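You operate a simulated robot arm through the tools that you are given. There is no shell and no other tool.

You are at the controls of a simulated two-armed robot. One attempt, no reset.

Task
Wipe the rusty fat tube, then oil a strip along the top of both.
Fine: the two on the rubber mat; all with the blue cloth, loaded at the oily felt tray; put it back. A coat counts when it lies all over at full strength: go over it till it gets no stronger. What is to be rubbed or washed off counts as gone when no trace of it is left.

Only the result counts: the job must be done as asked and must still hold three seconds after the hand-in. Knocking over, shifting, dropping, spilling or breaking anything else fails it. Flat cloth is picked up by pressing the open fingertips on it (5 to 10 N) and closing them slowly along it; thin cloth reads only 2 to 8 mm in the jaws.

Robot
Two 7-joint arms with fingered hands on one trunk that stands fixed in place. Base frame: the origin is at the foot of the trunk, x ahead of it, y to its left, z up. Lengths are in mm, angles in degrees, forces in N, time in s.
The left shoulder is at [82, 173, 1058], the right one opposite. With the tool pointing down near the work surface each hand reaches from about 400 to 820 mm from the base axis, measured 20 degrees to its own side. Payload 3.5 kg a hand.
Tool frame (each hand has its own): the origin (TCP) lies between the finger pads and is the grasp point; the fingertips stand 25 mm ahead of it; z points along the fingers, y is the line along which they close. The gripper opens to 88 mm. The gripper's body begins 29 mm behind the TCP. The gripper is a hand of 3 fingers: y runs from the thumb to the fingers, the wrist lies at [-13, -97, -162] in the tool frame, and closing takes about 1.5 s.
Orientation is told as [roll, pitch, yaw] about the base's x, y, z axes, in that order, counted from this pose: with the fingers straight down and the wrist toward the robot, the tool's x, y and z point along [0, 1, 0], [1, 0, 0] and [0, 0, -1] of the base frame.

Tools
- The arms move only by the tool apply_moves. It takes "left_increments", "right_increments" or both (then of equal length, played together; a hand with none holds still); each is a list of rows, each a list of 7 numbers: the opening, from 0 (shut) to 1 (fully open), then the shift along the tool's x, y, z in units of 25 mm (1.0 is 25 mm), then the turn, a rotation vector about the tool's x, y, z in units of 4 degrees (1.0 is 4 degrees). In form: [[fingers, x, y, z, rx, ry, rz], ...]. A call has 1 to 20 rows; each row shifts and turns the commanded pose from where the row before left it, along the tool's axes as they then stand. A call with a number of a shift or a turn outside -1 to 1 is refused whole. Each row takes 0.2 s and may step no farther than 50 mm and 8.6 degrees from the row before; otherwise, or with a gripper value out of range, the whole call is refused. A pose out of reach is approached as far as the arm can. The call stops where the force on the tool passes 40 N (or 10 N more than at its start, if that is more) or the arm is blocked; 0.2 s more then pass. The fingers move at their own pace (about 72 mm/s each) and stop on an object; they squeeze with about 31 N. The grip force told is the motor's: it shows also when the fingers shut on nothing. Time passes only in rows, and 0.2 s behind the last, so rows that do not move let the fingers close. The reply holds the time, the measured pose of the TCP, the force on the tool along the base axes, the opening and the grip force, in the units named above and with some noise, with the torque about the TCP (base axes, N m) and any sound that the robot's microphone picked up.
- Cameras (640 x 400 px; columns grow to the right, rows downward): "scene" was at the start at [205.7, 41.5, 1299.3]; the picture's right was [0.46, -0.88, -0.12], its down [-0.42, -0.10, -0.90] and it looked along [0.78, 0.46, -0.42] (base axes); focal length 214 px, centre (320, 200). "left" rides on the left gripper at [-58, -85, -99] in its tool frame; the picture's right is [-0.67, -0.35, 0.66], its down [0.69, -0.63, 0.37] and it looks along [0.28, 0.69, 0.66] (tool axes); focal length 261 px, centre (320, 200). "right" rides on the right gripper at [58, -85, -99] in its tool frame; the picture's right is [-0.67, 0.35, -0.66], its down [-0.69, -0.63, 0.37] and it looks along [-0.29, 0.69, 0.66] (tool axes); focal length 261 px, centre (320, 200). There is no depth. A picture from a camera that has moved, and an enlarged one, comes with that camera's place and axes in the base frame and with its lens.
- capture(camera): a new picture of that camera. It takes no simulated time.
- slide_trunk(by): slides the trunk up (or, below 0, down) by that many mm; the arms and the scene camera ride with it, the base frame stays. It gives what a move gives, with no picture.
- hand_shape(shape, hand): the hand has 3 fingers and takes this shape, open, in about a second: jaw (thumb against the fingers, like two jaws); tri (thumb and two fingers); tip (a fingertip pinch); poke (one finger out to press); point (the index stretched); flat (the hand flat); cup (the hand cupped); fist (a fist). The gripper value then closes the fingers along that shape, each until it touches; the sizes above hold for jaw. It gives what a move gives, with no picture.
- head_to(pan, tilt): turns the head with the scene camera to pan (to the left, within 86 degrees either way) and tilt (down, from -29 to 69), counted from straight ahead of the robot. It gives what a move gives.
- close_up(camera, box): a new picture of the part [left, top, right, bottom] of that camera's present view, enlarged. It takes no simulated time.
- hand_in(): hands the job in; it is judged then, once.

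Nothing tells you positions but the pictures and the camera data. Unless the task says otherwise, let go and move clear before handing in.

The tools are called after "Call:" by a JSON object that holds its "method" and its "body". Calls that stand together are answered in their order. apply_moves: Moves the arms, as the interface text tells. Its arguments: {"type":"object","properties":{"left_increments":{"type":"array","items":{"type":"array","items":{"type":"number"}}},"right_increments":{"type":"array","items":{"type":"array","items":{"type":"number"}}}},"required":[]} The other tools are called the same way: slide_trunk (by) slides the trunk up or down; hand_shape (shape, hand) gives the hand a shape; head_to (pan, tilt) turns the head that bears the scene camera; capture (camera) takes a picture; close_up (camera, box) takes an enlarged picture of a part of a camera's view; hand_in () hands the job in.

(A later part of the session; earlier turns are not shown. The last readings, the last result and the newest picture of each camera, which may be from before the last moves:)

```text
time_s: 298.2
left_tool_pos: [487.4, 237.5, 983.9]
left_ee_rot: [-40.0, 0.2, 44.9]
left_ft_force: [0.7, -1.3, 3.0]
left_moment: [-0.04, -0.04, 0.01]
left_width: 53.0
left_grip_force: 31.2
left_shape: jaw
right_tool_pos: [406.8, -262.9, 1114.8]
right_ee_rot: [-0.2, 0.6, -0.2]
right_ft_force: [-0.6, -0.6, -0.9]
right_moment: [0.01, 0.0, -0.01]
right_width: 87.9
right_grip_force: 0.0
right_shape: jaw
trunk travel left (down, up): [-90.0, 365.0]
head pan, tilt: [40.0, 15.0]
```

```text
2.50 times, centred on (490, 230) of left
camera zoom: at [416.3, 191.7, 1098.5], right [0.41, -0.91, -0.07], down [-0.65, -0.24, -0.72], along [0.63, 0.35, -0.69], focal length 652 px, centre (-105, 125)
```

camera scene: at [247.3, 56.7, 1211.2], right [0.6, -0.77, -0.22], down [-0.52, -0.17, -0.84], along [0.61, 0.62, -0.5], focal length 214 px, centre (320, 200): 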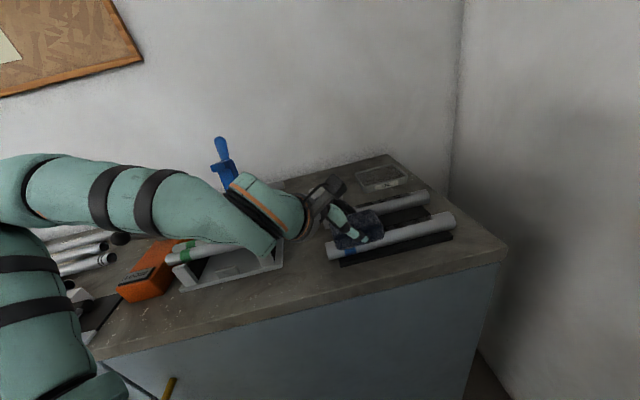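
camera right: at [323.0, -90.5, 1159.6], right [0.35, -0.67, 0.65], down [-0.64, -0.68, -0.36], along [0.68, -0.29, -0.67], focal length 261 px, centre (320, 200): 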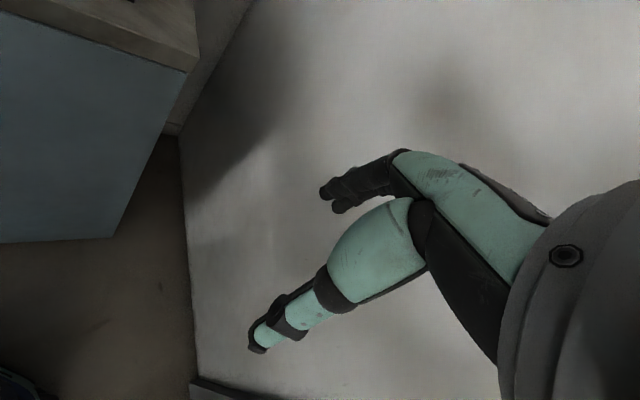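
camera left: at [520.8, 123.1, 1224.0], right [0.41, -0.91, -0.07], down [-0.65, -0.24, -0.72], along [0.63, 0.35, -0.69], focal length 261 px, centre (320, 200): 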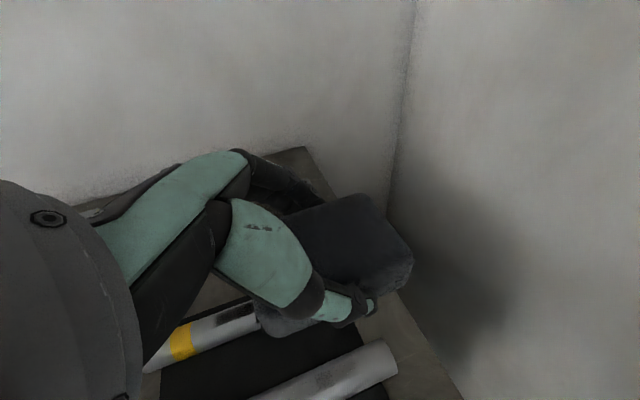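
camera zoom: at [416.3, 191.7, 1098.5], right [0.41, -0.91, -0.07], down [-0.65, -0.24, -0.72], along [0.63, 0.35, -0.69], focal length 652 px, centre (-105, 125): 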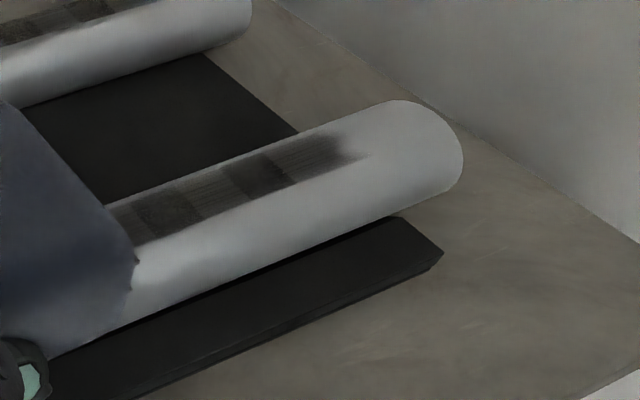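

Call:
{"method": "apply_moves", "body": {"left_increments": [[0.45, -0.17, 0, 0.2, 0, 0, 0], [0.45, -0.2, 0, 0.167, 0, 0, 0], [0.45, -0.2, 0, 0.167, 0, 0, 0], [0.45, -0.2, 0, 0.167, 0, 0, 0], [0.45, -0.2, 0, 0.167, 0, 0, 0], [0.45, -0.2, 0, 0.167, 0, 0, 0], [0.45, -0.2, 0, 0.167, 0, 0, 0], [0.45, -0.2, 0, 0.167, 0, 0, 0], [0.45, -0.2, 0, 0.167, 0, 0, 0], [0.45, -0.2, 0, 0.167, 0, 0, 0], [0.45, -0.2, 0, 0.167, 0, 0, 0], [0.45, -0.2, 0, 0.167, 0, 0, 0], [0.45, -0.2, 0, 0.167, 0, 0, 0], [0.45, -0.2, 0, 0.167, 0, 0, 0], [0.45, -0.2, 0, 0.167, 0, 0, 0], [0.45, -0.2, 0, 0.167, 0, 0, 0], [0.45, -0.2, 0, 0.167, 0, 0, 0], [0.45, -0.2, 0, 0.167, 0, 0, 0], [0.45, -0.2, 0, 0.167, 0, 0, 0], [0.45, -0.2, 0, 0.167, 0, 0, 0]]}}

Call:
{"method": "apply_moves", "body": {"left_increments": [[0.45, 0.23, 0, -0.13, 0, 0, 0], [0.45, 0.2, 0, -0.167, 0, 0, 0], [0.45, 0.2, 0, -0.167, 0, 0, 0], [0.45, 0.2, 0, -0.167, 0, 0, 0], [0.45, 0.2, 0, -0.167, 0, 0, 0], [0.45, 0.2, 0, -0.167, 0, 0, 0], [0.45, 0.2, 0, -0.167, 0, 0, 0], [0.45, 0.2, 0, -0.167, 0, 0, 0], [0.45, 0.2, 0, -0.167, 0, 0, 0], [0.45, 0.2, 0, -0.167, 0, 0, 0], [0.45, 0.2, 0, -0.167, 0, 0, 0], [0.45, 0.2, 0, -0.167, 0, 0, 0], [0.45, 0.2, 0, -0.167, 0, 0, 0], [0.45, 0.2, 0, -0.167, 0, 0, 0], [0.45, 0.2, 0, -0.167, 0, 0, 0], [0.45, 0.2, 0, -0.167, 0, 0, 0], [0.45, 0.2, 0, -0.167, 0, 0, 0], [0.45, 0.2, 0, -0.167, 0, 0, 0], [0.45, 0.2, 0, -0.167, 0, 0, 0]]}}

Call:
{"method": "close_up", "body": {"camera": "left", "box": [380, 150, 600, 310]}}

Call:
{"method": "capture", "body": {"camera": "left"}}

```text
time_s: 302.4
left_tool_pos: [579.5, 145.1, 983.2]
left_ee_rot: [-39.9, 0.2, 45.0]
left_ft_force: [-1.0, 2.0, 6.8]
left_moment: [-0.02, -0.04, 0.01]
left_width: 53.0
left_grip_force: 30.9
left_shape: jaw
right_tool_pos: [405.6, -262.4, 1115.1]
right_ee_rot: [-0.1, 0.4, -0.1]
right_ft_force: [0.3, 0.1, 0.2]
right_moment: [0.01, 0.0, 0.01]
right_width: 87.8
right_grip_force: 0.0
right_shape: jaw
trunk travel left (down, up): [-90.0, 365.0]
head pan, tilt: [40.0, 15.0]
```

```text
time_s: 306.4
left_tool_pos: [492.3, 233.0, 981.9]
left_ee_rot: [-39.7, 0.2, 45.0]
left_ft_force: [2.1, -1.0, 5.0]
left_moment: [-0.07, -0.07, 0.02]
left_width: 52.9
left_grip_force: 30.9
left_shape: jaw
right_tool_pos: [406.0, -262.6, 1114.1]
right_ee_rot: [-0.1, 0.7, -0.1]
right_ft_force: [-0.4, 0.2, 0.8]
right_moment: [0.02, -0.01, 0.02]
right_width: 87.7
right_grip_force: 0.1
right_shape: jaw
trunk travel left (down, up): [-90.0, 365.0]
head pan, tilt: [40.0, 15.0]
```

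```text
2.50 times, centred on (490, 230) of left
camera zoom: at [420.3, 187.7, 1096.3], right [0.41, -0.91, -0.07], down [-0.65, -0.24, -0.72], along [0.63, 0.35, -0.69], focal length 652 px, centre (-105, 125)
```

zoom: 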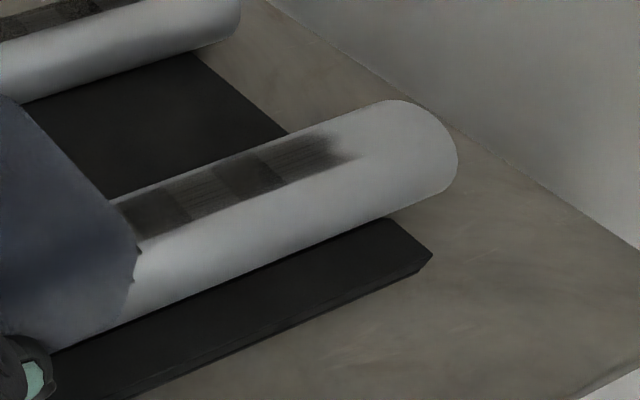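

```text
taken
camera left: at [420.3, 187.7, 1096.3], right [0.41, -0.91, -0.07], down [-0.65, -0.24, -0.72], along [0.63, 0.35, -0.69], focal length 261 px, centre (320, 200)
```

left: 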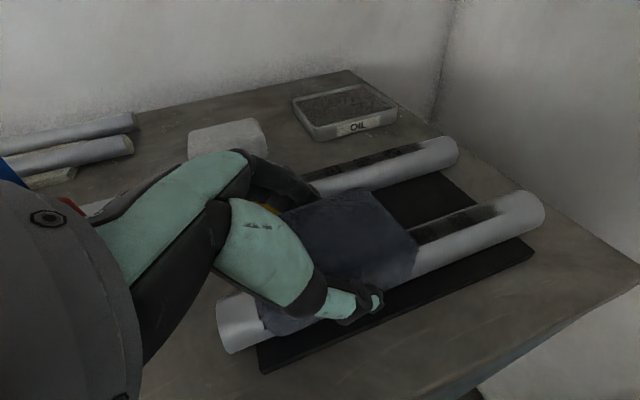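

The blue strip is still lighter than the yellow's, and the cloth is fading. I'll make another reload trip.

Call:
{"method": "apply_moves", "body": {"left_increments": [[0.45, -0.384, 0, -0.46, 0, 0, 0], [0.45, -0.384, 0, -0.46, 0, 0, 0], [0.45, -0.384, 0, -0.46, 0, 0, 0], [0.45, -0.384, 0, -0.46, 0, 0, 0], [0.45, -0.71, 0.55, 0.073, 0, 0, 0], [0.45, -0.71, 0.55, 0.073, 0, 0, 0], [0.45, -0.71, 0.55, 0.073, 0, 0, 0], [0.45, -0.71, 0.55, 0.073, 0, 0, 0], [0.45, -0.71, 0.55, 0.073, 0, 0, 0], [0.45, -0.71, 0.55, 0.073, 0, 0, 0], [0.45, -0.71, 0.55, 0.073, 0, 0, 0], [0.45, -0.71, 0.55, 0.073, 0, 0, 0]]}}

Call:
{"method": "capture", "body": {"camera": "scene"}}

Call:
{"method": "close_up", "body": {"camera": "scene", "box": [315, 160, 475, 280]}}

```text
time_s: 309.0
left_tool_pos: [657.7, 226.3, 1122.2]
left_ee_rot: [-39.8, 0.2, 45.0]
left_ft_force: [0.3, -0.1, -0.5]
left_moment: [-0.02, 0.01, -0.02]
left_width: 52.8
left_grip_force: 31.0
left_shape: jaw
right_tool_pos: [406.6, -261.1, 1114.7]
right_ee_rot: [-0.1, 0.6, -0.1]
right_ft_force: [0.2, 0.4, 0.1]
right_moment: [0.0, 0.01, -0.01]
right_width: 87.5
right_grip_force: 0.1
right_shape: jaw
trunk travel left (down, up): [-90.0, 365.0]
head pan, tilt: [40.0, 15.0]
```

```text
taken
camera scene: at [248.9, 57.2, 1210.6], right [0.6, -0.77, -0.22], down [-0.52, -0.17, -0.84], along [0.61, 0.62, -0.5], focal length 214 px, centre (320, 200)
```

scene: 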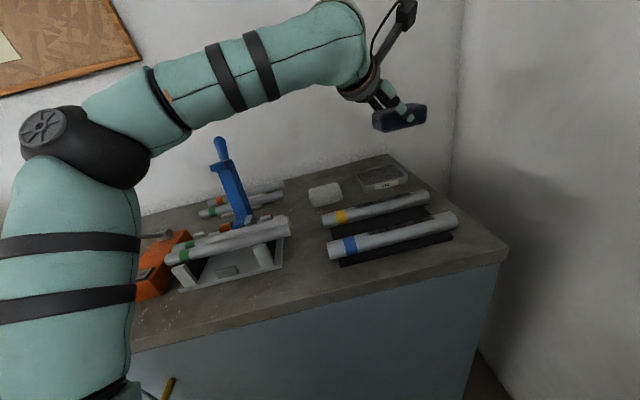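

```text
3.33 times, centred on (395, 220) of scene
camera zoom: at [248.9, 57.2, 1210.6], right [0.6, -0.77, -0.22], down [-0.52, -0.17, -0.84], along [0.61, 0.62, -0.5], focal length 715 px, centre (70, 133)
```

zoom: 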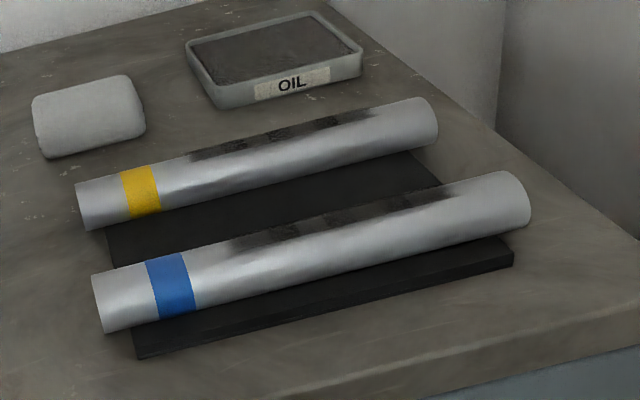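

Both strips are visible and the tubes haven't moved. Next is the tray again.

Call:
{"method": "slide_trunk", "body": {"by": -90}}

Call:
{"method": "apply_moves", "body": {"left_increments": [[0.45, 0, 0.85, 0, 0, 0, 0], [0.45, 0, 0.85, 0, 0, 0, 0], [0.45, 0, 0.85, 0, 0, 0, 0], [0.45, 0, 0.85, 0, 0, 0, 0], [0.45, 0, 0.85, 0, 0, 0, 0], [0.45, 0, 0.7, 0, 0, 0, 0], [0.45, 0, 0, 0, 0.65, 0, 0.77], [0.45, 0, 0, 0, 0, 0, 0]]}}

Call:
{"method": "capture", "body": {"camera": "left"}}

```text
time_s: 310.2
left_tool_pos: [653.9, 226.7, 1032.9]
left_ee_rot: [-39.9, 0.1, 45.0]
left_ft_force: [0.4, 0.2, 0.8]
left_moment: [0.06, -0.01, 0.0]
left_width: 53.3
left_grip_force: 31.0
left_shape: jaw
right_tool_pos: [405.3, -261.9, 1026.5]
right_ee_rot: [0.0, 0.5, -0.2]
right_ft_force: [-0.5, -1.1, -0.2]
right_moment: [-0.01, 0.0, -0.01]
right_width: 87.8
right_grip_force: 0.0
right_shape: jaw
trunk travel left (down, up): [0.0, 455.0]
head pan, tilt: [40.0, 15.0]
```

```text
time_s: 312.1
left_tool_pos: [742.8, 314.0, 1031.3]
left_ee_rot: [-39.7, 0.2, 40.9]
left_ft_force: [-0.3, -0.2, -0.6]
left_moment: [0.01, 0.01, 0.0]
left_width: 53.1
left_grip_force: 30.9
left_shape: jaw
right_tool_pos: [406.2, -262.9, 1023.9]
right_ee_rot: [-0.2, 0.6, -0.1]
right_ft_force: [0.6, 0.1, -0.6]
right_moment: [0.0, -0.02, 0.01]
right_width: 87.7
right_grip_force: 0.1
right_shape: jaw
trunk travel left (down, up): [0.0, 455.0]
head pan, tilt: [40.0, 15.0]
```

```text
taken
camera left: at [667.6, 274.9, 1145.9], right [0.35, -0.93, -0.07], down [-0.67, -0.19, -0.72], along [0.66, 0.3, -0.69], focal length 261 px, centre (320, 200)
```

left: 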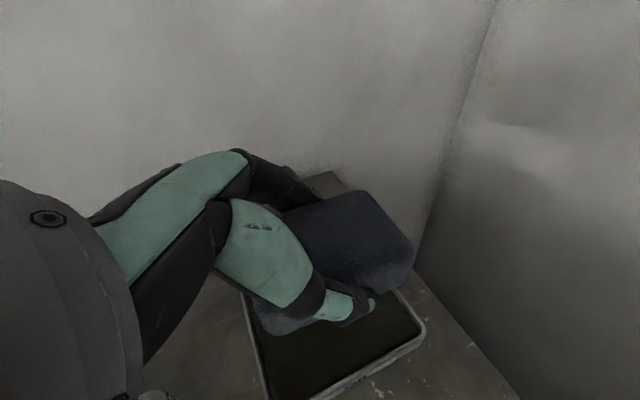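

Call:
{"method": "apply_moves", "body": {"left_increments": [[0.45, 0.352, 0, 0.422, 0, 0, 0], [0.45, 0.352, 0, 0.422, 0, 0, 0], [0.45, 0.352, 0, 0.422, 0, 0, 0], [0.45, 0.352, 0, 0.422, 0, 0, 0], [0.45, 0, 0, 0, 0, 0, 0]]}}

Call:
{"method": "apply_moves", "body": {"left_increments": [[0.45, 0.09, 0, 0.108, 0, 0, 0], [0.45, 0.064, 0, 0.077, 0, 0, 0], [0.45, 0, 0, 0, 0, 0, 0]]}}

Call:
{"method": "apply_moves", "body": {"left_increments": [[0.45, 0.051, 0, 0.061, 0, 0, 0], [0.45, 0, 0, 0, 0, 0, 0]]}}

Call:
{"method": "capture", "body": {"camera": "left"}}

```text
time_s: 313.2
left_tool_pos: [741.8, 313.4, 977.1]
left_ee_rot: [-39.8, 0.1, 41.0]
left_ft_force: [-0.6, -0.6, -0.4]
left_moment: [-0.01, -0.01, -0.02]
left_width: 52.8
left_grip_force: 31.3
left_shape: jaw
right_tool_pos: [405.6, -260.8, 1024.8]
right_ee_rot: [-0.1, 0.6, -0.2]
right_ft_force: [0.4, -0.1, 0.3]
right_moment: [-0.01, -0.01, -0.01]
right_width: 87.4
right_grip_force: 0.1
right_shape: jaw
trunk travel left (down, up): [0.0, 455.0]
head pan, tilt: [40.0, 15.0]
```

```text
time_s: 314.1
left_tool_pos: [742.6, 314.7, 970.5]
left_ee_rot: [-39.8, 0.1, 41.0]
left_ft_force: [0.8, 1.0, 0.1]
left_moment: [0.06, -0.03, 0.0]
left_width: 53.0
left_grip_force: 31.3
left_shape: jaw
right_tool_pos: [406.7, -261.5, 1025.2]
right_ee_rot: [-0.1, 0.6, -0.1]
right_ft_force: [0.0, 0.1, 0.4]
right_moment: [0.0, 0.02, 0.0]
right_width: 87.7
right_grip_force: 0.1
right_shape: jaw
trunk travel left (down, up): [0.0, 455.0]
head pan, tilt: [40.0, 15.0]
```

```text
time_s: 314.6
left_tool_pos: [741.9, 315.4, 968.2]
left_ee_rot: [-39.8, 0.1, 41.0]
left_ft_force: [-0.4, 0.7, -0.6]
left_moment: [0.03, -0.04, 0.0]
left_width: 53.0
left_grip_force: 31.0
left_shape: jaw
right_tool_pos: [406.9, -260.9, 1024.6]
right_ee_rot: [-0.1, 0.6, -0.2]
right_ft_force: [-0.3, -0.1, -0.2]
right_moment: [0.0, 0.0, 0.01]
right_width: 87.7
right_grip_force: 0.1
right_shape: jaw
trunk travel left (down, up): [0.0, 455.0]
head pan, tilt: [40.0, 15.0]
```

```text
taken
camera left: at [666.9, 274.8, 1083.0], right [0.35, -0.93, -0.07], down [-0.67, -0.19, -0.72], along [0.66, 0.3, -0.69], focal length 261 px, centre (320, 200)
```

left: 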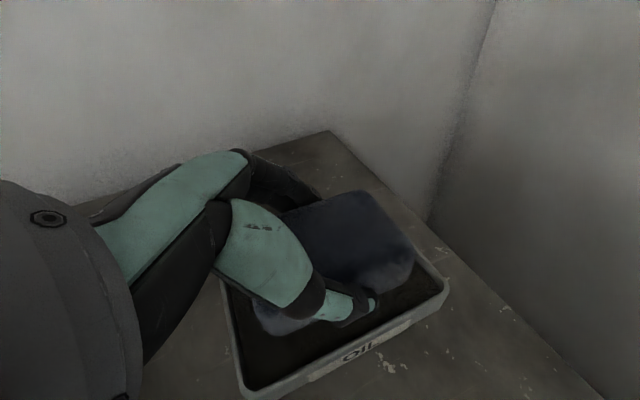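

Call:
{"method": "apply_moves", "body": {"left_increments": [[0.45, 0.051, 0, 0.061, 0, 0, 0], [0.45, 0, 0, 0, 0, 0, 0]]}}

Call:
{"method": "apply_moves", "body": {"left_increments": [[0.45, 0.051, 0, 0.061, 0, 0, 0], [0.45, 0, 0, 0, 0, 0, 0]]}}

```text
time_s: 315.2
left_tool_pos: [742.4, 313.9, 966.5]
left_ee_rot: [-40.0, 0.1, 40.9]
left_ft_force: [0.7, 1.7, 5.3]
left_moment: [0.07, -0.2, 0.07]
left_width: 53.0
left_grip_force: 30.7
left_shape: jaw
right_tool_pos: [405.9, -261.9, 1024.6]
right_ee_rot: [-0.1, 0.6, -0.3]
right_ft_force: [0.2, -0.2, 0.7]
right_moment: [0.01, -0.02, 0.0]
right_width: 88.0
right_grip_force: 0.0
right_shape: jaw
trunk travel left (down, up): [0.0, 455.0]
head pan, tilt: [40.0, 15.0]
```

```text
time_s: 315.9
left_tool_pos: [741.3, 313.5, 966.2]
left_ee_rot: [-39.9, -0.1, 40.9]
left_ft_force: [2.8, 5.8, 12.7]
left_moment: [0.13, -0.34, 0.17]
left_width: 53.1
left_grip_force: 31.3
left_shape: jaw
right_tool_pos: [405.8, -262.2, 1025.1]
right_ee_rot: [-0.1, 0.5, -0.3]
right_ft_force: [-0.3, -0.2, -0.1]
right_moment: [0.0, 0.0, 0.0]
right_width: 87.7
right_grip_force: 0.1
right_shape: jaw
trunk travel left (down, up): [0.0, 455.0]
head pan, tilt: [40.0, 15.0]
```

Call:
{"method": "apply_moves", "body": {"left_increments": [[0.45, 0, -0.12, 0, 0, 0, 0], [0.45, -0.1, 0, 0.083, 0, 0, 0], [0.45, 0.1, 0, -0.083, 0, 0, 0], [0.45, 0.1, 0, -0.083, 0, 0, 0], [0.45, -0.1, 0, 0.083, 0, 0, 0], [0.45, 0, -0.1, 0, 0, 0, 0], [0.45, 0, 0.1, 0, 0, 0, 0], [0.45, -0.1, 0, 0.083, 0, 0, 0], [0.45, 0.1, 0, -0.083, 0, 0, 0], [0.45, 0.1, 0, -0.083, 0, 0, 0], [0.45, -0.1, 0, 0.083, 0, 0, 0], [0.45, -0.1, 0, 0.083, 0, 0, 0], [0.45, 0.1, 0, -0.083, 0, 0, 0], [0.45, 0.1, 0, -0.083, 0, 0, 0], [0.45, -0.1, 0, 0.083, 0, 0, 0], [0.45, 0, 0, 0, 0, 0, 0], [0.45, 0, 0, 0, 0, 0, 0]]}}

Call:
{"method": "capture", "body": {"camera": "left"}}

Call:
{"method": "apply_moves", "body": {"left_increments": [[0.45, -0.2, 0, -0.24, 0, 0, 0], [0.45, -0.36, 0, -0.43, 0, 0, 0], [0.45, -0.36, 0, -0.43, 0, 0, 0], [0.45, -0.36, 0, -0.43, 0, 0, 0], [0.45, -0.4, 0, -0.48, 0, 0, 0], [0.45, 0, 0, 0, -0.65, 0, -0.77], [0.45, 0, -0.85, 0, 0, 0, 0], [0.45, 0, -0.85, 0, 0, 0, 0], [0.45, 0, -0.85, 0, 0, 0, 0], [0.45, 0, -0.85, 0, 0, 0, 0], [0.45, 0, -0.85, 0, 0, 0, 0], [0.45, 0, -0.85, 0, 0, 0, 0]]}}

Call:
{"method": "slide_trunk", "body": {"by": 90}}

```text
time_s: 319.4
left_tool_pos: [738.0, 312.2, 965.4]
left_ee_rot: [-39.9, 0.0, 41.0]
left_ft_force: [-1.0, -0.5, 11.5]
left_moment: [0.06, -0.27, -0.06]
left_width: 53.2
left_grip_force: 31.5
left_shape: jaw
right_tool_pos: [403.6, -262.4, 1025.5]
right_ee_rot: [-0.1, 0.5, -0.2]
right_ft_force: [0.4, 0.7, 0.3]
right_moment: [0.02, 0.02, 0.04]
right_width: 87.8
right_grip_force: 0.0
right_shape: jaw
trunk travel left (down, up): [0.0, 455.0]
head pan, tilt: [40.0, 15.0]
```

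```text
taken
camera left: at [662.3, 271.9, 1080.3], right [0.35, -0.93, -0.07], down [-0.67, -0.19, -0.72], along [0.66, 0.3, -0.69], focal length 261 px, centre (320, 200)
```

left: 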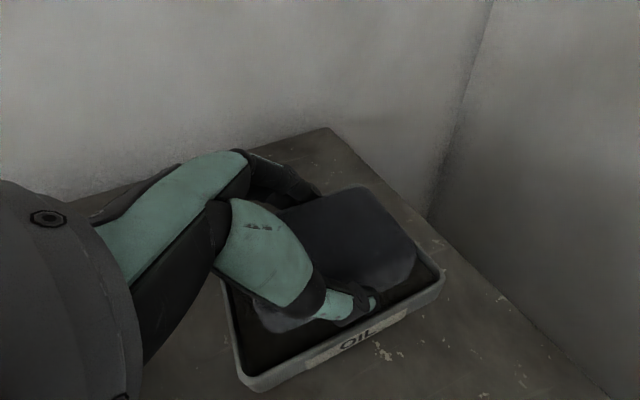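

```text
time_s: 322.1
left_tool_pos: [650.4, 221.0, 1030.0]
left_ee_rot: [-39.8, 0.0, 45.1]
left_ft_force: [0.9, 0.7, -0.3]
left_moment: [0.01, 0.02, 0.0]
left_width: 52.9
left_grip_force: 31.0
left_shape: jaw
right_tool_pos: [406.8, -262.8, 1025.5]
right_ee_rot: [0.0, 0.5, -0.2]
right_ft_force: [-0.1, -0.1, -0.4]
right_moment: [-0.03, 0.0, 0.0]
right_width: 87.5
right_grip_force: 0.1
right_shape: jaw
trunk travel left (down, up): [0.0, 455.0]
head pan, tilt: [40.0, 15.0]
```

```text
time_s: 323.3
left_tool_pos: [651.0, 223.7, 1119.1]
left_ee_rot: [-39.7, 0.2, 45.1]
left_ft_force: [0.0, 0.5, -0.3]
left_moment: [-0.02, -0.01, 0.0]
left_width: 53.2
left_grip_force: 30.4
left_shape: jaw
right_tool_pos: [407.7, -261.6, 1113.9]
right_ee_rot: [-0.1, 0.7, -0.2]
right_ft_force: [-0.3, 0.0, -0.3]
right_moment: [0.0, -0.01, 0.02]
right_width: 87.8
right_grip_force: 0.0
right_shape: jaw
trunk travel left (down, up): [-90.0, 365.0]
head pan, tilt: [40.0, 15.0]
```

Reloaded (the cloth is dark). Back to the blue tube for more passes.

Call:
{"method": "apply_moves", "body": {"left_increments": [[0.45, 0.51, -0.7, 0.487, 0, 0, 0], [0.45, 0.51, -0.7, 0.487, 0, 0, 0], [0.45, 0.51, -0.7, 0.487, 0, 0, 0], [0.45, 0.51, -0.7, 0.487, 0, 0, 0], [0.45, 0.51, -0.7, 0.487, 0, 0, 0], [0.45, 0.51, -0.7, 0.487, 0, 0, 0], [0.45, 0.32, 0, 0.384, 0, 0, 0], [0.45, 0.256, 0, 0.307, 0, 0, 0], [0.45, 0, 0, 0, 0, 0, 0]]}}

Call:
{"method": "apply_moves", "body": {"left_increments": [[0.45, 0.077, 0, 0.092, 0, 0, 0], [0.45, 0.064, 0, 0.077, 0, 0, 0], [0.45, 0, 0, 0, 0, 0, 0]]}}

Call:
{"method": "apply_moves", "body": {"left_increments": [[0.45, 0.051, 0, 0.061, 0, 0, 0], [0.45, 0, 0, 0, 0, 0, 0]]}}

```text
time_s: 325.3
left_tool_pos: [568.2, 156.3, 992.5]
left_ee_rot: [-39.8, 0.2, 44.9]
left_ft_force: [-0.1, 0.1, 0.1]
left_moment: [0.01, 0.03, 0.02]
left_width: 53.2
left_grip_force: 31.0
left_shape: jaw
right_tool_pos: [406.4, -262.2, 1114.2]
right_ee_rot: [0.0, 0.7, -0.2]
right_ft_force: [0.7, -0.2, -0.3]
right_moment: [-0.03, -0.05, -0.01]
right_width: 87.5
right_grip_force: 0.1
right_shape: jaw
trunk travel left (down, up): [-90.0, 365.0]
head pan, tilt: [40.0, 15.0]
```

```text
time_s: 326.1
left_tool_pos: [568.5, 156.6, 987.6]
left_ee_rot: [-39.8, 0.1, 45.0]
left_ft_force: [0.0, -0.6, 0.1]
left_moment: [0.0, -0.02, -0.01]
left_width: 53.2
left_grip_force: 30.7
left_shape: jaw
right_tool_pos: [407.0, -262.1, 1116.1]
right_ee_rot: [0.0, 0.6, -0.2]
right_ft_force: [0.1, 1.0, -0.8]
right_moment: [0.0, -0.01, 0.02]
right_width: 87.8
right_grip_force: 0.1
right_shape: jaw
trunk travel left (down, up): [-90.0, 365.0]
head pan, tilt: [40.0, 15.0]
```

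```text
time_s: 326.7
left_tool_pos: [567.0, 155.5, 985.3]
left_ee_rot: [-39.7, 0.1, 45.0]
left_ft_force: [-0.6, -0.8, -0.5]
left_moment: [-0.04, -0.02, 0.01]
left_width: 53.2
left_grip_force: 30.8
left_shape: jaw
right_tool_pos: [406.5, -261.1, 1115.4]
right_ee_rot: [-0.1, 0.6, -0.2]
right_ft_force: [1.3, 0.4, 0.2]
right_moment: [0.01, 0.01, -0.03]
right_width: 87.5
right_grip_force: 0.1
right_shape: jaw
trunk travel left (down, up): [-90.0, 365.0]
head pan, tilt: [40.0, 15.0]
```

Call:
{"method": "apply_moves", "body": {"left_increments": [[0.45, 0.064, 0, 0.077, 0, 0, 0], [0.45, 0.038, 0, 0.046, 0, 0, 0], [0.45, 0, 0, 0, 0, 0, 0]]}}

Call:
{"method": "apply_moves", "body": {"left_increments": [[0.45, 0.038, 0, 0.046, 0, 0, 0], [0.45, 0, 0, 0, 0, 0, 0]]}}

```text
time_s: 327.5
left_tool_pos: [567.3, 155.8, 982.5]
left_ee_rot: [-39.9, 0.1, 45.1]
left_ft_force: [0.9, 0.5, 5.1]
left_moment: [-0.01, -0.09, 0.02]
left_width: 53.0
left_grip_force: 30.9
left_shape: jaw
right_tool_pos: [405.9, -261.7, 1114.5]
right_ee_rot: [0.0, 0.5, -0.2]
right_ft_force: [0.0, 0.3, -0.6]
right_moment: [0.03, 0.01, 0.06]
right_width: 87.6
right_grip_force: 0.0
right_shape: jaw
trunk travel left (down, up): [-90.0, 365.0]
head pan, tilt: [40.0, 15.0]
```

```text
time_s: 328.1
left_tool_pos: [566.6, 155.5, 981.4]
left_ee_rot: [-39.9, 0.0, 45.2]
left_ft_force: [1.8, 2.2, 10.9]
left_moment: [-0.05, -0.17, -0.03]
left_width: 53.1
left_grip_force: 30.9
left_shape: jaw
right_tool_pos: [405.7, -260.6, 1115.4]
right_ee_rot: [-0.1, 0.5, -0.3]
right_ft_force: [-1.1, -0.7, -0.4]
right_moment: [0.01, 0.0, 0.01]
right_width: 87.9
right_grip_force: 0.1
right_shape: jaw
trunk travel left (down, up): [-90.0, 365.0]
head pan, tilt: [40.0, 15.0]
```

Contact at 11 N. I'll ease slightly and do several full passes.

Call:
{"method": "apply_moves", "body": {"left_increments": [[0.45, -0.215, 0, 0.15, 0, 0, 0], [0.45, -0.2, 0, 0.167, 0, 0, 0], [0.45, -0.2, 0, 0.167, 0, 0, 0], [0.45, 0.2, 0, -0.167, 0, 0, 0], [0.45, 0.2, 0, -0.167, 0, 0, 0], [0.45, 0.2, 0, -0.167, 0, 0, 0], [0.45, 0.2, 0, -0.167, 0, 0, 0], [0.45, 0.2, 0, -0.167, 0, 0, 0], [0.45, 0.2, 0, -0.167, 0, 0, 0], [0.45, 0.2, 0, -0.167, 0, 0, 0], [0.45, 0.2, 0, -0.167, 0, 0, 0], [0.45, 0.2, 0, -0.167, 0, 0, 0], [0.45, 0.2, 0, -0.167, 0, 0, 0], [0.45, 0.2, 0, -0.167, 0, 0, 0], [0.45, 0.2, 0, -0.167, 0, 0, 0], [0.45, 0.2, 0, -0.167, 0, 0, 0], [0.45, 0.2, 0, -0.167, 0, 0, 0], [0.45, 0.2, 0, -0.167, 0, 0, 0], [0.45, 0.2, 0, -0.167, 0, 0, 0], [0.45, 0.2, 0, -0.167, 0, 0, 0]]}}

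Call:
{"method": "apply_moves", "body": {"left_increments": [[0.45, 0.21, 0, -0.155, 0, 0, 0], [0.45, 0.2, 0, -0.167, 0, 0, 0], [0.45, 0.2, 0, -0.167, 0, 0, 0], [0.45, 0.2, 0, -0.167, 0, 0, 0], [0.45, -0.2, 0, 0.167, 0, 0, 0], [0.45, -0.2, 0, 0.167, 0, 0, 0], [0.45, -0.2, 0, 0.167, 0, 0, 0], [0.45, -0.2, 0, 0.167, 0, 0, 0], [0.45, -0.2, 0, 0.167, 0, 0, 0], [0.45, -0.2, 0, 0.167, 0, 0, 0], [0.45, -0.2, 0, 0.167, 0, 0, 0], [0.45, -0.2, 0, 0.167, 0, 0, 0], [0.45, -0.2, 0, 0.167, 0, 0, 0], [0.45, -0.2, 0, 0.167, 0, 0, 0], [0.45, -0.2, 0, 0.167, 0, 0, 0], [0.45, -0.2, 0, 0.167, 0, 0, 0], [0.45, -0.2, 0, 0.167, 0, 0, 0], [0.45, -0.2, 0, 0.167, 0, 0, 0], [0.45, -0.2, 0, 0.167, 0, 0, 0], [0.45, -0.2, 0, 0.167, 0, 0, 0]]}}

Call:
{"method": "apply_moves", "body": {"left_increments": [[0.45, -0.18, 0, 0.19, 0, 0, 0], [0.45, -0.2, 0, 0.167, 0, 0, 0], [0.45, -0.2, 0, 0.167, 0, 0, 0], [0.45, -0.2, 0, 0.167, 0, 0, 0], [0.45, 0.2, 0, -0.167, 0, 0, 0], [0.45, 0.2, 0, -0.167, 0, 0, 0], [0.45, 0.2, 0, -0.167, 0, 0, 0], [0.45, 0.2, 0, -0.167, 0, 0, 0], [0.45, 0.2, 0, -0.167, 0, 0, 0], [0.45, 0.2, 0, -0.167, 0, 0, 0], [0.45, 0.2, 0, -0.167, 0, 0, 0], [0.45, 0.2, 0, -0.167, 0, 0, 0], [0.45, 0.2, 0, -0.167, 0, 0, 0], [0.45, 0.2, 0, -0.167, 0, 0, 0], [0.45, 0.2, 0, -0.167, 0, 0, 0], [0.45, 0.2, 0, -0.167, 0, 0, 0], [0.45, 0.2, 0, -0.167, 0, 0, 0], [0.45, 0.2, 0, -0.167, 0, 0, 0], [0.45, 0.2, 0, -0.167, 0, 0, 0], [0.45, 0.2, 0, -0.167, 0, 0, 0]]}}

Call:
{"method": "close_up", "body": {"camera": "left", "box": [380, 150, 600, 310]}}

```text
time_s: 332.3
left_tool_pos: [502.1, 220.2, 980.5]
left_ee_rot: [-39.9, 0.1, 45.0]
left_ft_force: [1.7, -0.8, 5.5]
left_moment: [-0.03, -0.07, 0.0]
left_width: 53.2
left_grip_force: 31.5
left_shape: jaw
right_tool_pos: [405.7, -261.8, 1115.0]
right_ee_rot: [-0.1, 0.7, -0.2]
right_ft_force: [-0.1, -0.2, 0.8]
right_moment: [0.01, -0.01, 0.01]
right_width: 87.8
right_grip_force: 0.1
right_shape: jaw
trunk travel left (down, up): [-90.0, 365.0]
head pan, tilt: [40.0, 15.0]
```

```text
time_s: 336.5
left_tool_pos: [556.6, 165.8, 981.0]
left_ee_rot: [-40.0, 0.1, 45.0]
left_ft_force: [-0.8, 2.7, 6.3]
left_moment: [0.02, -0.1, 0.02]
left_width: 53.3
left_grip_force: 31.0
left_shape: jaw
right_tool_pos: [404.8, -260.8, 1115.5]
right_ee_rot: [-0.2, 0.5, -0.2]
right_ft_force: [0.7, -1.0, 0.5]
right_moment: [0.01, 0.01, 0.04]
right_width: 87.6
right_grip_force: 0.0
right_shape: jaw
trunk travel left (down, up): [-90.0, 365.0]
head pan, tilt: [40.0, 15.0]
```

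```text
time_s: 340.7
left_tool_pos: [503.0, 220.3, 980.3]
left_ee_rot: [-39.8, 0.1, 45.1]
left_ft_force: [0.6, -0.4, 3.2]
left_moment: [-0.05, -0.04, 0.04]
left_width: 53.3
left_grip_force: 31.1
left_shape: jaw
right_tool_pos: [406.1, -262.5, 1115.8]
right_ee_rot: [-0.1, 0.7, -0.2]
right_ft_force: [-0.1, 0.7, -0.6]
right_moment: [0.02, 0.0, 0.0]
right_width: 87.7
right_grip_force: 0.0
right_shape: jaw
trunk travel left (down, up): [-90.0, 365.0]
head pan, tilt: [40.0, 15.0]
```

```text
2.50 times, centred on (490, 230) of left
camera zoom: at [431.1, 175.4, 1094.4], right [0.41, -0.91, -0.07], down [-0.65, -0.24, -0.72], along [0.63, 0.35, -0.69], focal length 652 px, centre (-105, 125)
```

zoom: 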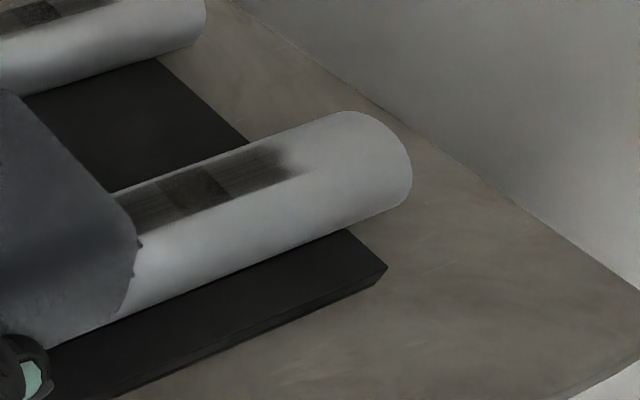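

Call:
{"method": "apply_moves", "body": {"left_increments": [[0.45, 0.21, 0, -0.155, 0, 0, 0], [0.45, 0.2, 0, -0.167, 0, 0, 0], [0.45, 0.2, 0, -0.167, 0, 0, 0], [0.45, -0.2, 0, 0.167, 0, 0, 0], [0.45, -0.2, 0, 0.167, 0, 0, 0], [0.45, -0.2, 0, 0.167, 0, 0, 0], [0.45, -0.2, 0, 0.167, 0, 0, 0], [0.45, -0.2, 0, 0.167, 0, 0, 0], [0.45, -0.2, 0, 0.167, 0, 0, 0], [0.45, -0.2, 0, 0.167, 0, 0, 0], [0.45, -0.2, 0, 0.167, 0, 0, 0], [0.45, -0.2, 0, 0.167, 0, 0, 0], [0.45, -0.2, 0, 0.167, 0, 0, 0], [0.45, -0.2, 0, 0.167, 0, 0, 0], [0.45, -0.2, 0, 0.167, 0, 0, 0], [0.45, -0.2, 0, 0.167, 0, 0, 0], [0.45, -0.2, 0, 0.167, 0, 0, 0], [0.45, -0.2, 0, 0.167, 0, 0, 0], [0.45, -0.2, 0, 0.167, 0, 0, 0], [0.45, -0.2, 0, 0.167, 0, 0, 0]]}}

Call:
{"method": "apply_moves", "body": {"left_increments": [[0.45, -0.19, 0, 0.18, 0, 0, 0], [0.45, -0.2, 0, 0.167, 0, 0, 0], [0.45, -0.2, 0, 0.167, 0, 0, 0], [0.45, -0.2, 0, 0.167, 0, 0, 0], [0.45, 0.2, 0, -0.167, 0, 0, 0], [0.45, 0.2, 0, -0.167, 0, 0, 0], [0.45, 0.2, 0, -0.167, 0, 0, 0], [0.45, 0.2, 0, -0.167, 0, 0, 0], [0.45, 0.2, 0, -0.167, 0, 0, 0], [0.45, 0.2, 0, -0.167, 0, 0, 0], [0.45, 0.2, 0, -0.167, 0, 0, 0], [0.45, 0.2, 0, -0.167, 0, 0, 0], [0.45, 0.2, 0, -0.167, 0, 0, 0], [0.45, 0.2, 0, -0.167, 0, 0, 0], [0.45, 0.2, 0, -0.167, 0, 0, 0], [0.45, 0.2, 0, -0.167, 0, 0, 0], [0.45, 0.2, 0, -0.167, 0, 0, 0], [0.45, 0.2, 0, -0.167, 0, 0, 0], [0.45, 0.2, 0, -0.167, 0, 0, 0], [0.45, 0.2, 0, -0.167, 0, 0, 0]]}}

Call:
{"method": "apply_moves", "body": {"left_increments": [[0.45, 0.21, 0, -0.155, 0, 0, 0], [0.45, 0.2, 0, -0.167, 0, 0, 0], [0.45, 0.2, 0, -0.167, 0, 0, 0], [0.45, -0.2, 0, 0.167, 0, 0, 0], [0.45, -0.2, 0, 0.167, 0, 0, 0], [0.45, -0.2, 0, 0.167, 0, 0, 0], [0.45, -0.2, 0, 0.167, 0, 0, 0], [0.45, -0.2, 0, 0.167, 0, 0, 0], [0.45, -0.2, 0, 0.167, 0, 0, 0], [0.45, -0.2, 0, 0.167, 0, 0, 0], [0.45, -0.2, 0, 0.167, 0, 0, 0], [0.45, -0.2, 0, 0.167, 0, 0, 0], [0.45, -0.2, 0, 0.167, 0, 0, 0], [0.45, -0.2, 0, 0.167, 0, 0, 0], [0.45, -0.2, 0, 0.167, 0, 0, 0], [0.45, -0.2, 0, 0.167, 0, 0, 0], [0.45, -0.2, 0, 0.167, 0, 0, 0], [0.45, -0.2, 0, 0.167, 0, 0, 0], [0.45, -0.2, 0, 0.167, 0, 0, 0], [0.45, -0.2, 0, 0.167, 0, 0, 0]]}}

Call:
{"method": "capture", "body": {"camera": "left"}}

```text
time_s: 344.9
left_tool_pos: [566.7, 155.6, 979.8]
left_ee_rot: [-39.9, 0.2, 45.1]
left_ft_force: [-1.6, 1.5, 6.8]
left_moment: [-0.03, -0.03, 0.03]
left_width: 53.0
left_grip_force: 31.2
left_shape: jaw
right_tool_pos: [406.2, -262.3, 1115.3]
right_ee_rot: [0.0, 0.5, -0.2]
right_ft_force: [-0.1, 0.3, -0.2]
right_moment: [0.01, 0.01, -0.02]
right_width: 87.6
right_grip_force: 0.1
right_shape: jaw
trunk travel left (down, up): [-90.0, 365.0]
head pan, tilt: [40.0, 15.0]
```

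```text
time_s: 349.1
left_tool_pos: [510.8, 211.6, 979.1]
left_ee_rot: [-39.7, 0.0, 45.0]
left_ft_force: [0.9, -1.1, 2.3]
left_moment: [-0.03, -0.06, -0.01]
left_width: 53.0
left_grip_force: 31.3
left_shape: jaw
right_tool_pos: [406.0, -261.7, 1115.8]
right_ee_rot: [-0.1, 0.6, -0.2]
right_ft_force: [-0.2, 0.0, -0.4]
right_moment: [0.0, 0.04, -0.01]
right_width: 87.8
right_grip_force: 0.1
right_shape: jaw
trunk travel left (down, up): [-90.0, 365.0]
head pan, tilt: [40.0, 15.0]
```

```text
time_s: 353.3
left_tool_pos: [577.4, 146.5, 978.7]
left_ee_rot: [-39.8, 0.1, 45.0]
left_ft_force: [-1.6, 1.8, 5.5]
left_moment: [-0.03, -0.03, 0.0]
left_width: 53.0
left_grip_force: 31.0
left_shape: jaw
right_tool_pos: [405.0, -261.7, 1114.5]
right_ee_rot: [-0.1, 0.5, -0.3]
right_ft_force: [-0.1, -0.1, 0.3]
right_moment: [0.0, 0.01, -0.01]
right_width: 87.5
right_grip_force: 0.0
right_shape: jaw
trunk travel left (down, up): [-90.0, 365.0]
head pan, tilt: [40.0, 15.0]
```

```text
taken
camera left: at [504.4, 101.9, 1093.1], right [0.41, -0.91, -0.07], down [-0.65, -0.24, -0.72], along [0.64, 0.35, -0.69], focal length 261 px, centre (320, 200)
```

left: 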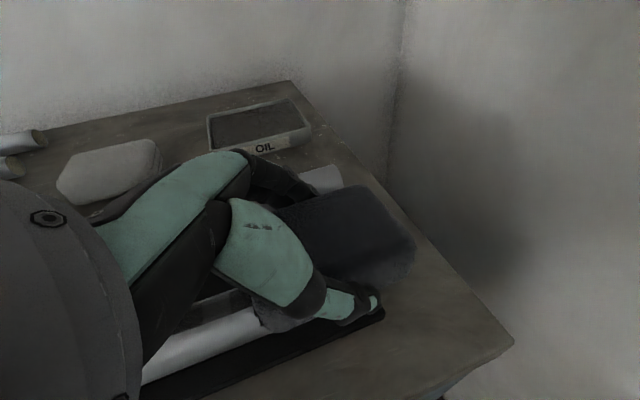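

The cloth stays dark now, which suggests the coat is close to saturated. I'll rise and compare both strips from above.

Call:
{"method": "apply_moves", "body": {"left_increments": [[0.45, -0.384, 0, -0.46, 0, 0, 0], [0.45, -0.384, 0, -0.46, 0, 0, 0], [0.45, -0.3, 0, -0.9, 0, 0, 0], [0.45, -0.3, 0, -0.9, 0, 0, 0], [0.45, -0.3, 0, -0.9, 0, 0, 0], [0.45, -0.3, 0, -0.9, 0, 0, 0], [0.45, -0.3, 0, -0.9, 0, 0, 0], [0.45, 0, 0, 0, 0, 0, 0]]}}

Call:
{"method": "close_up", "body": {"camera": "left", "box": [180, 280, 440, 400]}}

Call:
{"method": "close_up", "body": {"camera": "scene", "box": [335, 170, 455, 270]}}

```text
time_s: 355.1
left_tool_pos: [546.1, 177.3, 1120.0]
left_ee_rot: [-39.8, 0.1, 45.0]
left_ft_force: [0.5, 0.2, -0.5]
left_moment: [-0.03, 0.0, 0.01]
left_width: 53.0
left_grip_force: 30.8
left_shape: jaw
right_tool_pos: [408.0, -262.7, 1114.6]
right_ee_rot: [-0.1, 0.6, -0.2]
right_ft_force: [0.2, -0.4, -0.1]
right_moment: [0.0, 0.01, 0.02]
right_width: 87.9
right_grip_force: 0.0
right_shape: jaw
trunk travel left (down, up): [-90.0, 365.0]
head pan, tilt: [40.0, 15.0]
```

```text
2.46 times, centred on (310, 340) of left
camera zoom: at [474.2, 132.6, 1234.2], right [0.41, -0.91, -0.07], down [-0.65, -0.24, -0.72], along [0.63, 0.35, -0.69], focal length 642 px, centre (345, -145)
```

zoom: 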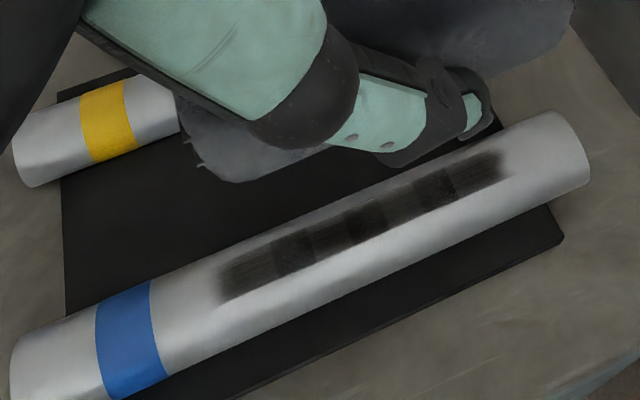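

```text
4.00 times, centred on (395, 220) of scene
camera zoom: at [248.2, 57.0, 1210.8], right [0.6, -0.77, -0.22], down [-0.52, -0.17, -0.84], along [0.61, 0.62, -0.5], focal length 858 px, centre (20, 120)
```

zoom: 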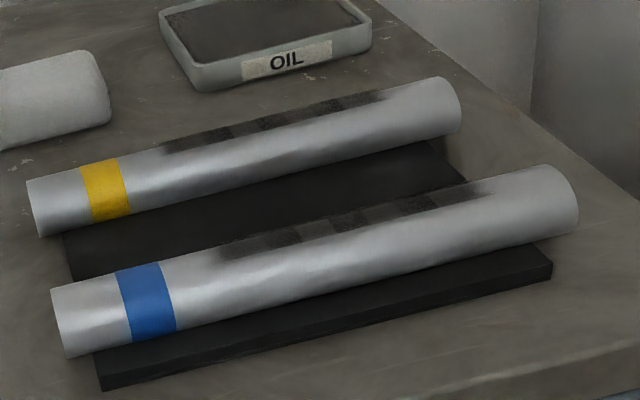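

Call:
{"method": "close_up", "body": {"camera": "left", "box": [255, 325, 405, 405]}}

Call:
{"method": "apply_moves", "body": {"left_increments": [[0.45, 0.3, 0, 0.9, 0, 0, 0], [0.45, 0.3, 0, 0.9, 0, 0, 0], [0.45, 0.3, 0, 0.9, 0, 0, 0], [0.45, 0.3, 0, 0.9, 0, 0, 0], [0.45, 0.3, 0, 0.9, 0, 0, 0], [0.45, 0.384, 0, 0.46, 0, 0, 0], [0.45, 0.256, 0, 0.307, 0, 0, 0], [0.45, 0, 0, 0, 0, 0, 0]]}}

Call:
{"method": "apply_moves", "body": {"left_increments": [[0.45, 0.09, 0, 0.108, 0, 0, 0], [0.45, 0.038, 0, 0.046, 0, 0, 0], [0.45, 0, 0, 0, 0, 0, 0]]}}

```text
refused: 405 is not a number from 0 to 400
```

```text
time_s: 356.9
left_tool_pos: [578.5, 147.0, 982.1]
left_ee_rot: [-39.8, 0.2, 45.1]
left_ft_force: [0.6, 0.4, 0.3]
left_moment: [0.03, 0.04, -0.01]
left_width: 53.0
left_grip_force: 30.8
left_shape: jaw
right_tool_pos: [406.1, -262.3, 1114.3]
right_ee_rot: [-0.1, 0.6, -0.1]
right_ft_force: [0.4, 0.1, -0.7]
right_moment: [-0.01, 0.05, -0.01]
right_width: 87.8
right_grip_force: 0.0
right_shape: jaw
trunk travel left (down, up): [-90.0, 365.0]
head pan, tilt: [40.0, 15.0]
```

```text
time_s: 357.7
left_tool_pos: [577.7, 147.2, 978.5]
left_ee_rot: [-39.9, 0.0, 45.0]
left_ft_force: [1.2, 0.4, 8.5]
left_moment: [-0.04, -0.08, -0.01]
left_width: 53.0
left_grip_force: 30.9
left_shape: jaw
right_tool_pos: [404.8, -261.2, 1115.3]
right_ee_rot: [-0.1, 0.5, -0.2]
right_ft_force: [0.7, 0.9, -0.4]
right_moment: [0.0, 0.0, 0.0]
right_width: 87.7
right_grip_force: 0.0
right_shape: jaw
trunk travel left (down, up): [-90.0, 365.0]
head pan, tilt: [40.0, 15.0]
```

Another set of full passes on the blue tube to make sure it gets no stronger.

Call:
{"method": "apply_moves", "body": {"left_increments": [[0.45, 0.2, 0, -0.175, 0, 0, 0], [0.45, 0.2, 0, -0.167, 0, 0, 0], [0.45, 0.2, 0, -0.167, 0, 0, 0], [0.45, 0.2, 0, -0.167, 0, 0, 0], [0.45, 0.2, 0, -0.167, 0, 0, 0], [0.45, 0.2, 0, -0.167, 0, 0, 0], [0.45, 0.2, 0, -0.167, 0, 0, 0], [0.45, 0.2, 0, -0.167, 0, 0, 0], [0.45, 0.2, 0, -0.167, 0, 0, 0], [0.45, 0.2, 0, -0.167, 0, 0, 0], [0.45, 0.2, 0, -0.167, 0, 0, 0], [0.45, 0.2, 0, -0.167, 0, 0, 0], [0.45, 0.2, 0, -0.167, 0, 0, 0], [0.45, 0.2, 0, -0.167, 0, 0, 0], [0.45, 0.2, 0, -0.167, 0, 0, 0], [0.45, 0.2, 0, -0.167, 0, 0, 0], [0.45, 0.2, 0, -0.167, 0, 0, 0], [0.45, 0.2, 0, -0.167, 0, 0, 0], [0.45, 0.2, 0, -0.167, 0, 0, 0], [0.45, 0.2, 0, -0.167, 0, 0, 0]]}}

Call:
{"method": "apply_moves", "body": {"left_increments": [[0.45, -0.18, 0, 0.19, 0, 0, 0], [0.45, -0.2, 0, 0.167, 0, 0, 0], [0.45, -0.2, 0, 0.167, 0, 0, 0], [0.45, -0.2, 0, 0.167, 0, 0, 0], [0.45, -0.2, 0, 0.167, 0, 0, 0], [0.45, -0.2, 0, 0.167, 0, 0, 0], [0.45, -0.2, 0, 0.167, 0, 0, 0], [0.45, -0.2, 0, 0.167, 0, 0, 0], [0.45, -0.2, 0, 0.167, 0, 0, 0], [0.45, -0.2, 0, 0.167, 0, 0, 0], [0.45, -0.2, 0, 0.167, 0, 0, 0], [0.45, -0.2, 0, 0.167, 0, 0, 0], [0.45, -0.2, 0, 0.167, 0, 0, 0], [0.45, -0.2, 0, 0.167, 0, 0, 0], [0.45, -0.2, 0, 0.167, 0, 0, 0], [0.45, -0.2, 0, 0.167, 0, 0, 0], [0.45, -0.2, 0, 0.167, 0, 0, 0], [0.45, -0.2, 0, 0.167, 0, 0, 0], [0.45, -0.2, 0, 0.167, 0, 0, 0], [0.45, -0.2, 0, 0.167, 0, 0, 0]]}}

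Call:
{"method": "apply_moves", "body": {"left_increments": [[0.45, 0.21, 0, -0.155, 0, 0, 0], [0.45, 0.2, 0, -0.167, 0, 0, 0], [0.45, 0.2, 0, -0.167, 0, 0, 0], [0.45, 0.2, 0, -0.167, 0, 0, 0], [0.45, 0.2, 0, -0.167, 0, 0, 0], [0.45, 0.2, 0, -0.167, 0, 0, 0], [0.45, 0.2, 0, -0.167, 0, 0, 0], [0.45, 0.2, 0, -0.167, 0, 0, 0], [0.45, 0.2, 0, -0.167, 0, 0, 0], [0.45, 0.2, 0, -0.167, 0, 0, 0], [0.45, 0.2, 0, -0.167, 0, 0, 0], [0.45, 0.2, 0, -0.167, 0, 0, 0], [0.45, 0.2, 0, -0.167, 0, 0, 0], [0.45, 0.2, 0, -0.167, 0, 0, 0], [0.45, 0.2, 0, -0.167, 0, 0, 0], [0.45, 0.2, 0, -0.167, 0, 0, 0], [0.45, 0.2, 0, -0.167, 0, 0, 0], [0.45, 0.2, 0, -0.167, 0, 0, 0], [0.45, 0.2, 0, -0.167, 0, 0, 0], [0.45, 0.2, 0, -0.167, 0, 0, 0]]}}

Call:
{"method": "apply_moves", "body": {"left_increments": [[0.45, -0.18, 0, 0.19, 0, 0, 0], [0.45, -0.2, 0, 0.167, 0, 0, 0], [0.45, -0.2, 0, 0.167, 0, 0, 0], [0.45, -0.2, 0, 0.167, 0, 0, 0], [0.45, -0.2, 0, 0.167, 0, 0, 0], [0.45, -0.2, 0, 0.167, 0, 0, 0], [0.45, -0.2, 0, 0.167, 0, 0, 0], [0.45, -0.2, 0, 0.167, 0, 0, 0], [0.45, -0.2, 0, 0.167, 0, 0, 0], [0.45, -0.2, 0, 0.167, 0, 0, 0], [0.45, -0.2, 0, 0.167, 0, 0, 0], [0.45, -0.2, 0, 0.167, 0, 0, 0], [0.45, -0.2, 0, 0.167, 0, 0, 0], [0.45, -0.2, 0, 0.167, 0, 0, 0], [0.45, -0.2, 0, 0.167, 0, 0, 0], [0.45, -0.2, 0, 0.167, 0, 0, 0], [0.45, -0.2, 0, 0.167, 0, 0, 0], [0.45, -0.2, 0, 0.167, 0, 0, 0], [0.45, -0.2, 0, 0.167, 0, 0, 0], [0.45, -0.2, 0, 0.167, 0, 0, 0]]}}

```text
time_s: 361.9
left_tool_pos: [484.7, 240.4, 979.4]
left_ee_rot: [-39.9, 0.1, 44.9]
left_ft_force: [-0.7, 0.4, 0.8]
left_moment: [0.0, -0.02, -0.01]
left_width: 53.0
left_grip_force: 31.4
left_shape: jaw
right_tool_pos: [405.9, -261.4, 1116.3]
right_ee_rot: [-0.1, 0.7, -0.1]
right_ft_force: [-0.4, 0.0, 0.5]
right_moment: [0.0, 0.0, -0.02]
right_width: 87.6
right_grip_force: 0.0
right_shape: jaw
trunk travel left (down, up): [-90.0, 365.0]
head pan, tilt: [40.0, 15.0]
```

```text
time_s: 366.1
left_tool_pos: [577.1, 147.0, 979.1]
left_ee_rot: [-39.8, 0.1, 45.0]
left_ft_force: [-0.9, 1.4, 4.4]
left_moment: [-0.05, 0.0, 0.0]
left_width: 53.2
left_grip_force: 30.9
left_shape: jaw
right_tool_pos: [406.4, -261.1, 1114.7]
right_ee_rot: [-0.1, 0.5, -0.2]
right_ft_force: [0.5, -0.4, 0.6]
right_moment: [0.01, 0.0, -0.01]
right_width: 87.9
right_grip_force: 0.1
right_shape: jaw
trunk travel left (down, up): [-90.0, 365.0]
head pan, tilt: [40.0, 15.0]
```

```text
time_s: 370.3
left_tool_pos: [483.4, 239.4, 977.3]
left_ee_rot: [-39.7, 0.1, 45.0]
left_ft_force: [0.8, -1.5, 5.4]
left_moment: [-0.09, -0.03, -0.02]
left_width: 53.2
left_grip_force: 31.4
left_shape: jaw
right_tool_pos: [406.5, -262.2, 1115.1]
right_ee_rot: [-0.1, 0.6, -0.2]
right_ft_force: [-0.3, -0.8, 0.5]
right_moment: [0.0, 0.01, -0.01]
right_width: 87.9
right_grip_force: 0.1
right_shape: jaw
trunk travel left (down, up): [-90.0, 365.0]
head pan, tilt: [40.0, 15.0]
```

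```text
time_s: 374.5
left_tool_pos: [575.5, 146.6, 976.3]
left_ee_rot: [-39.9, 0.1, 44.9]
left_ft_force: [-1.2, 2.3, 6.4]
left_moment: [0.02, -0.07, 0.05]
left_width: 52.8
left_grip_force: 30.8
left_shape: jaw
right_tool_pos: [404.1, -261.4, 1114.8]
right_ee_rot: [-0.1, 0.5, -0.2]
right_ft_force: [-0.2, -0.5, -0.4]
right_moment: [-0.01, 0.0, -0.03]
right_width: 87.7
right_grip_force: 0.0
right_shape: jaw
trunk travel left (down, up): [-90.0, 365.0]
head pan, tilt: [40.0, 15.0]
```

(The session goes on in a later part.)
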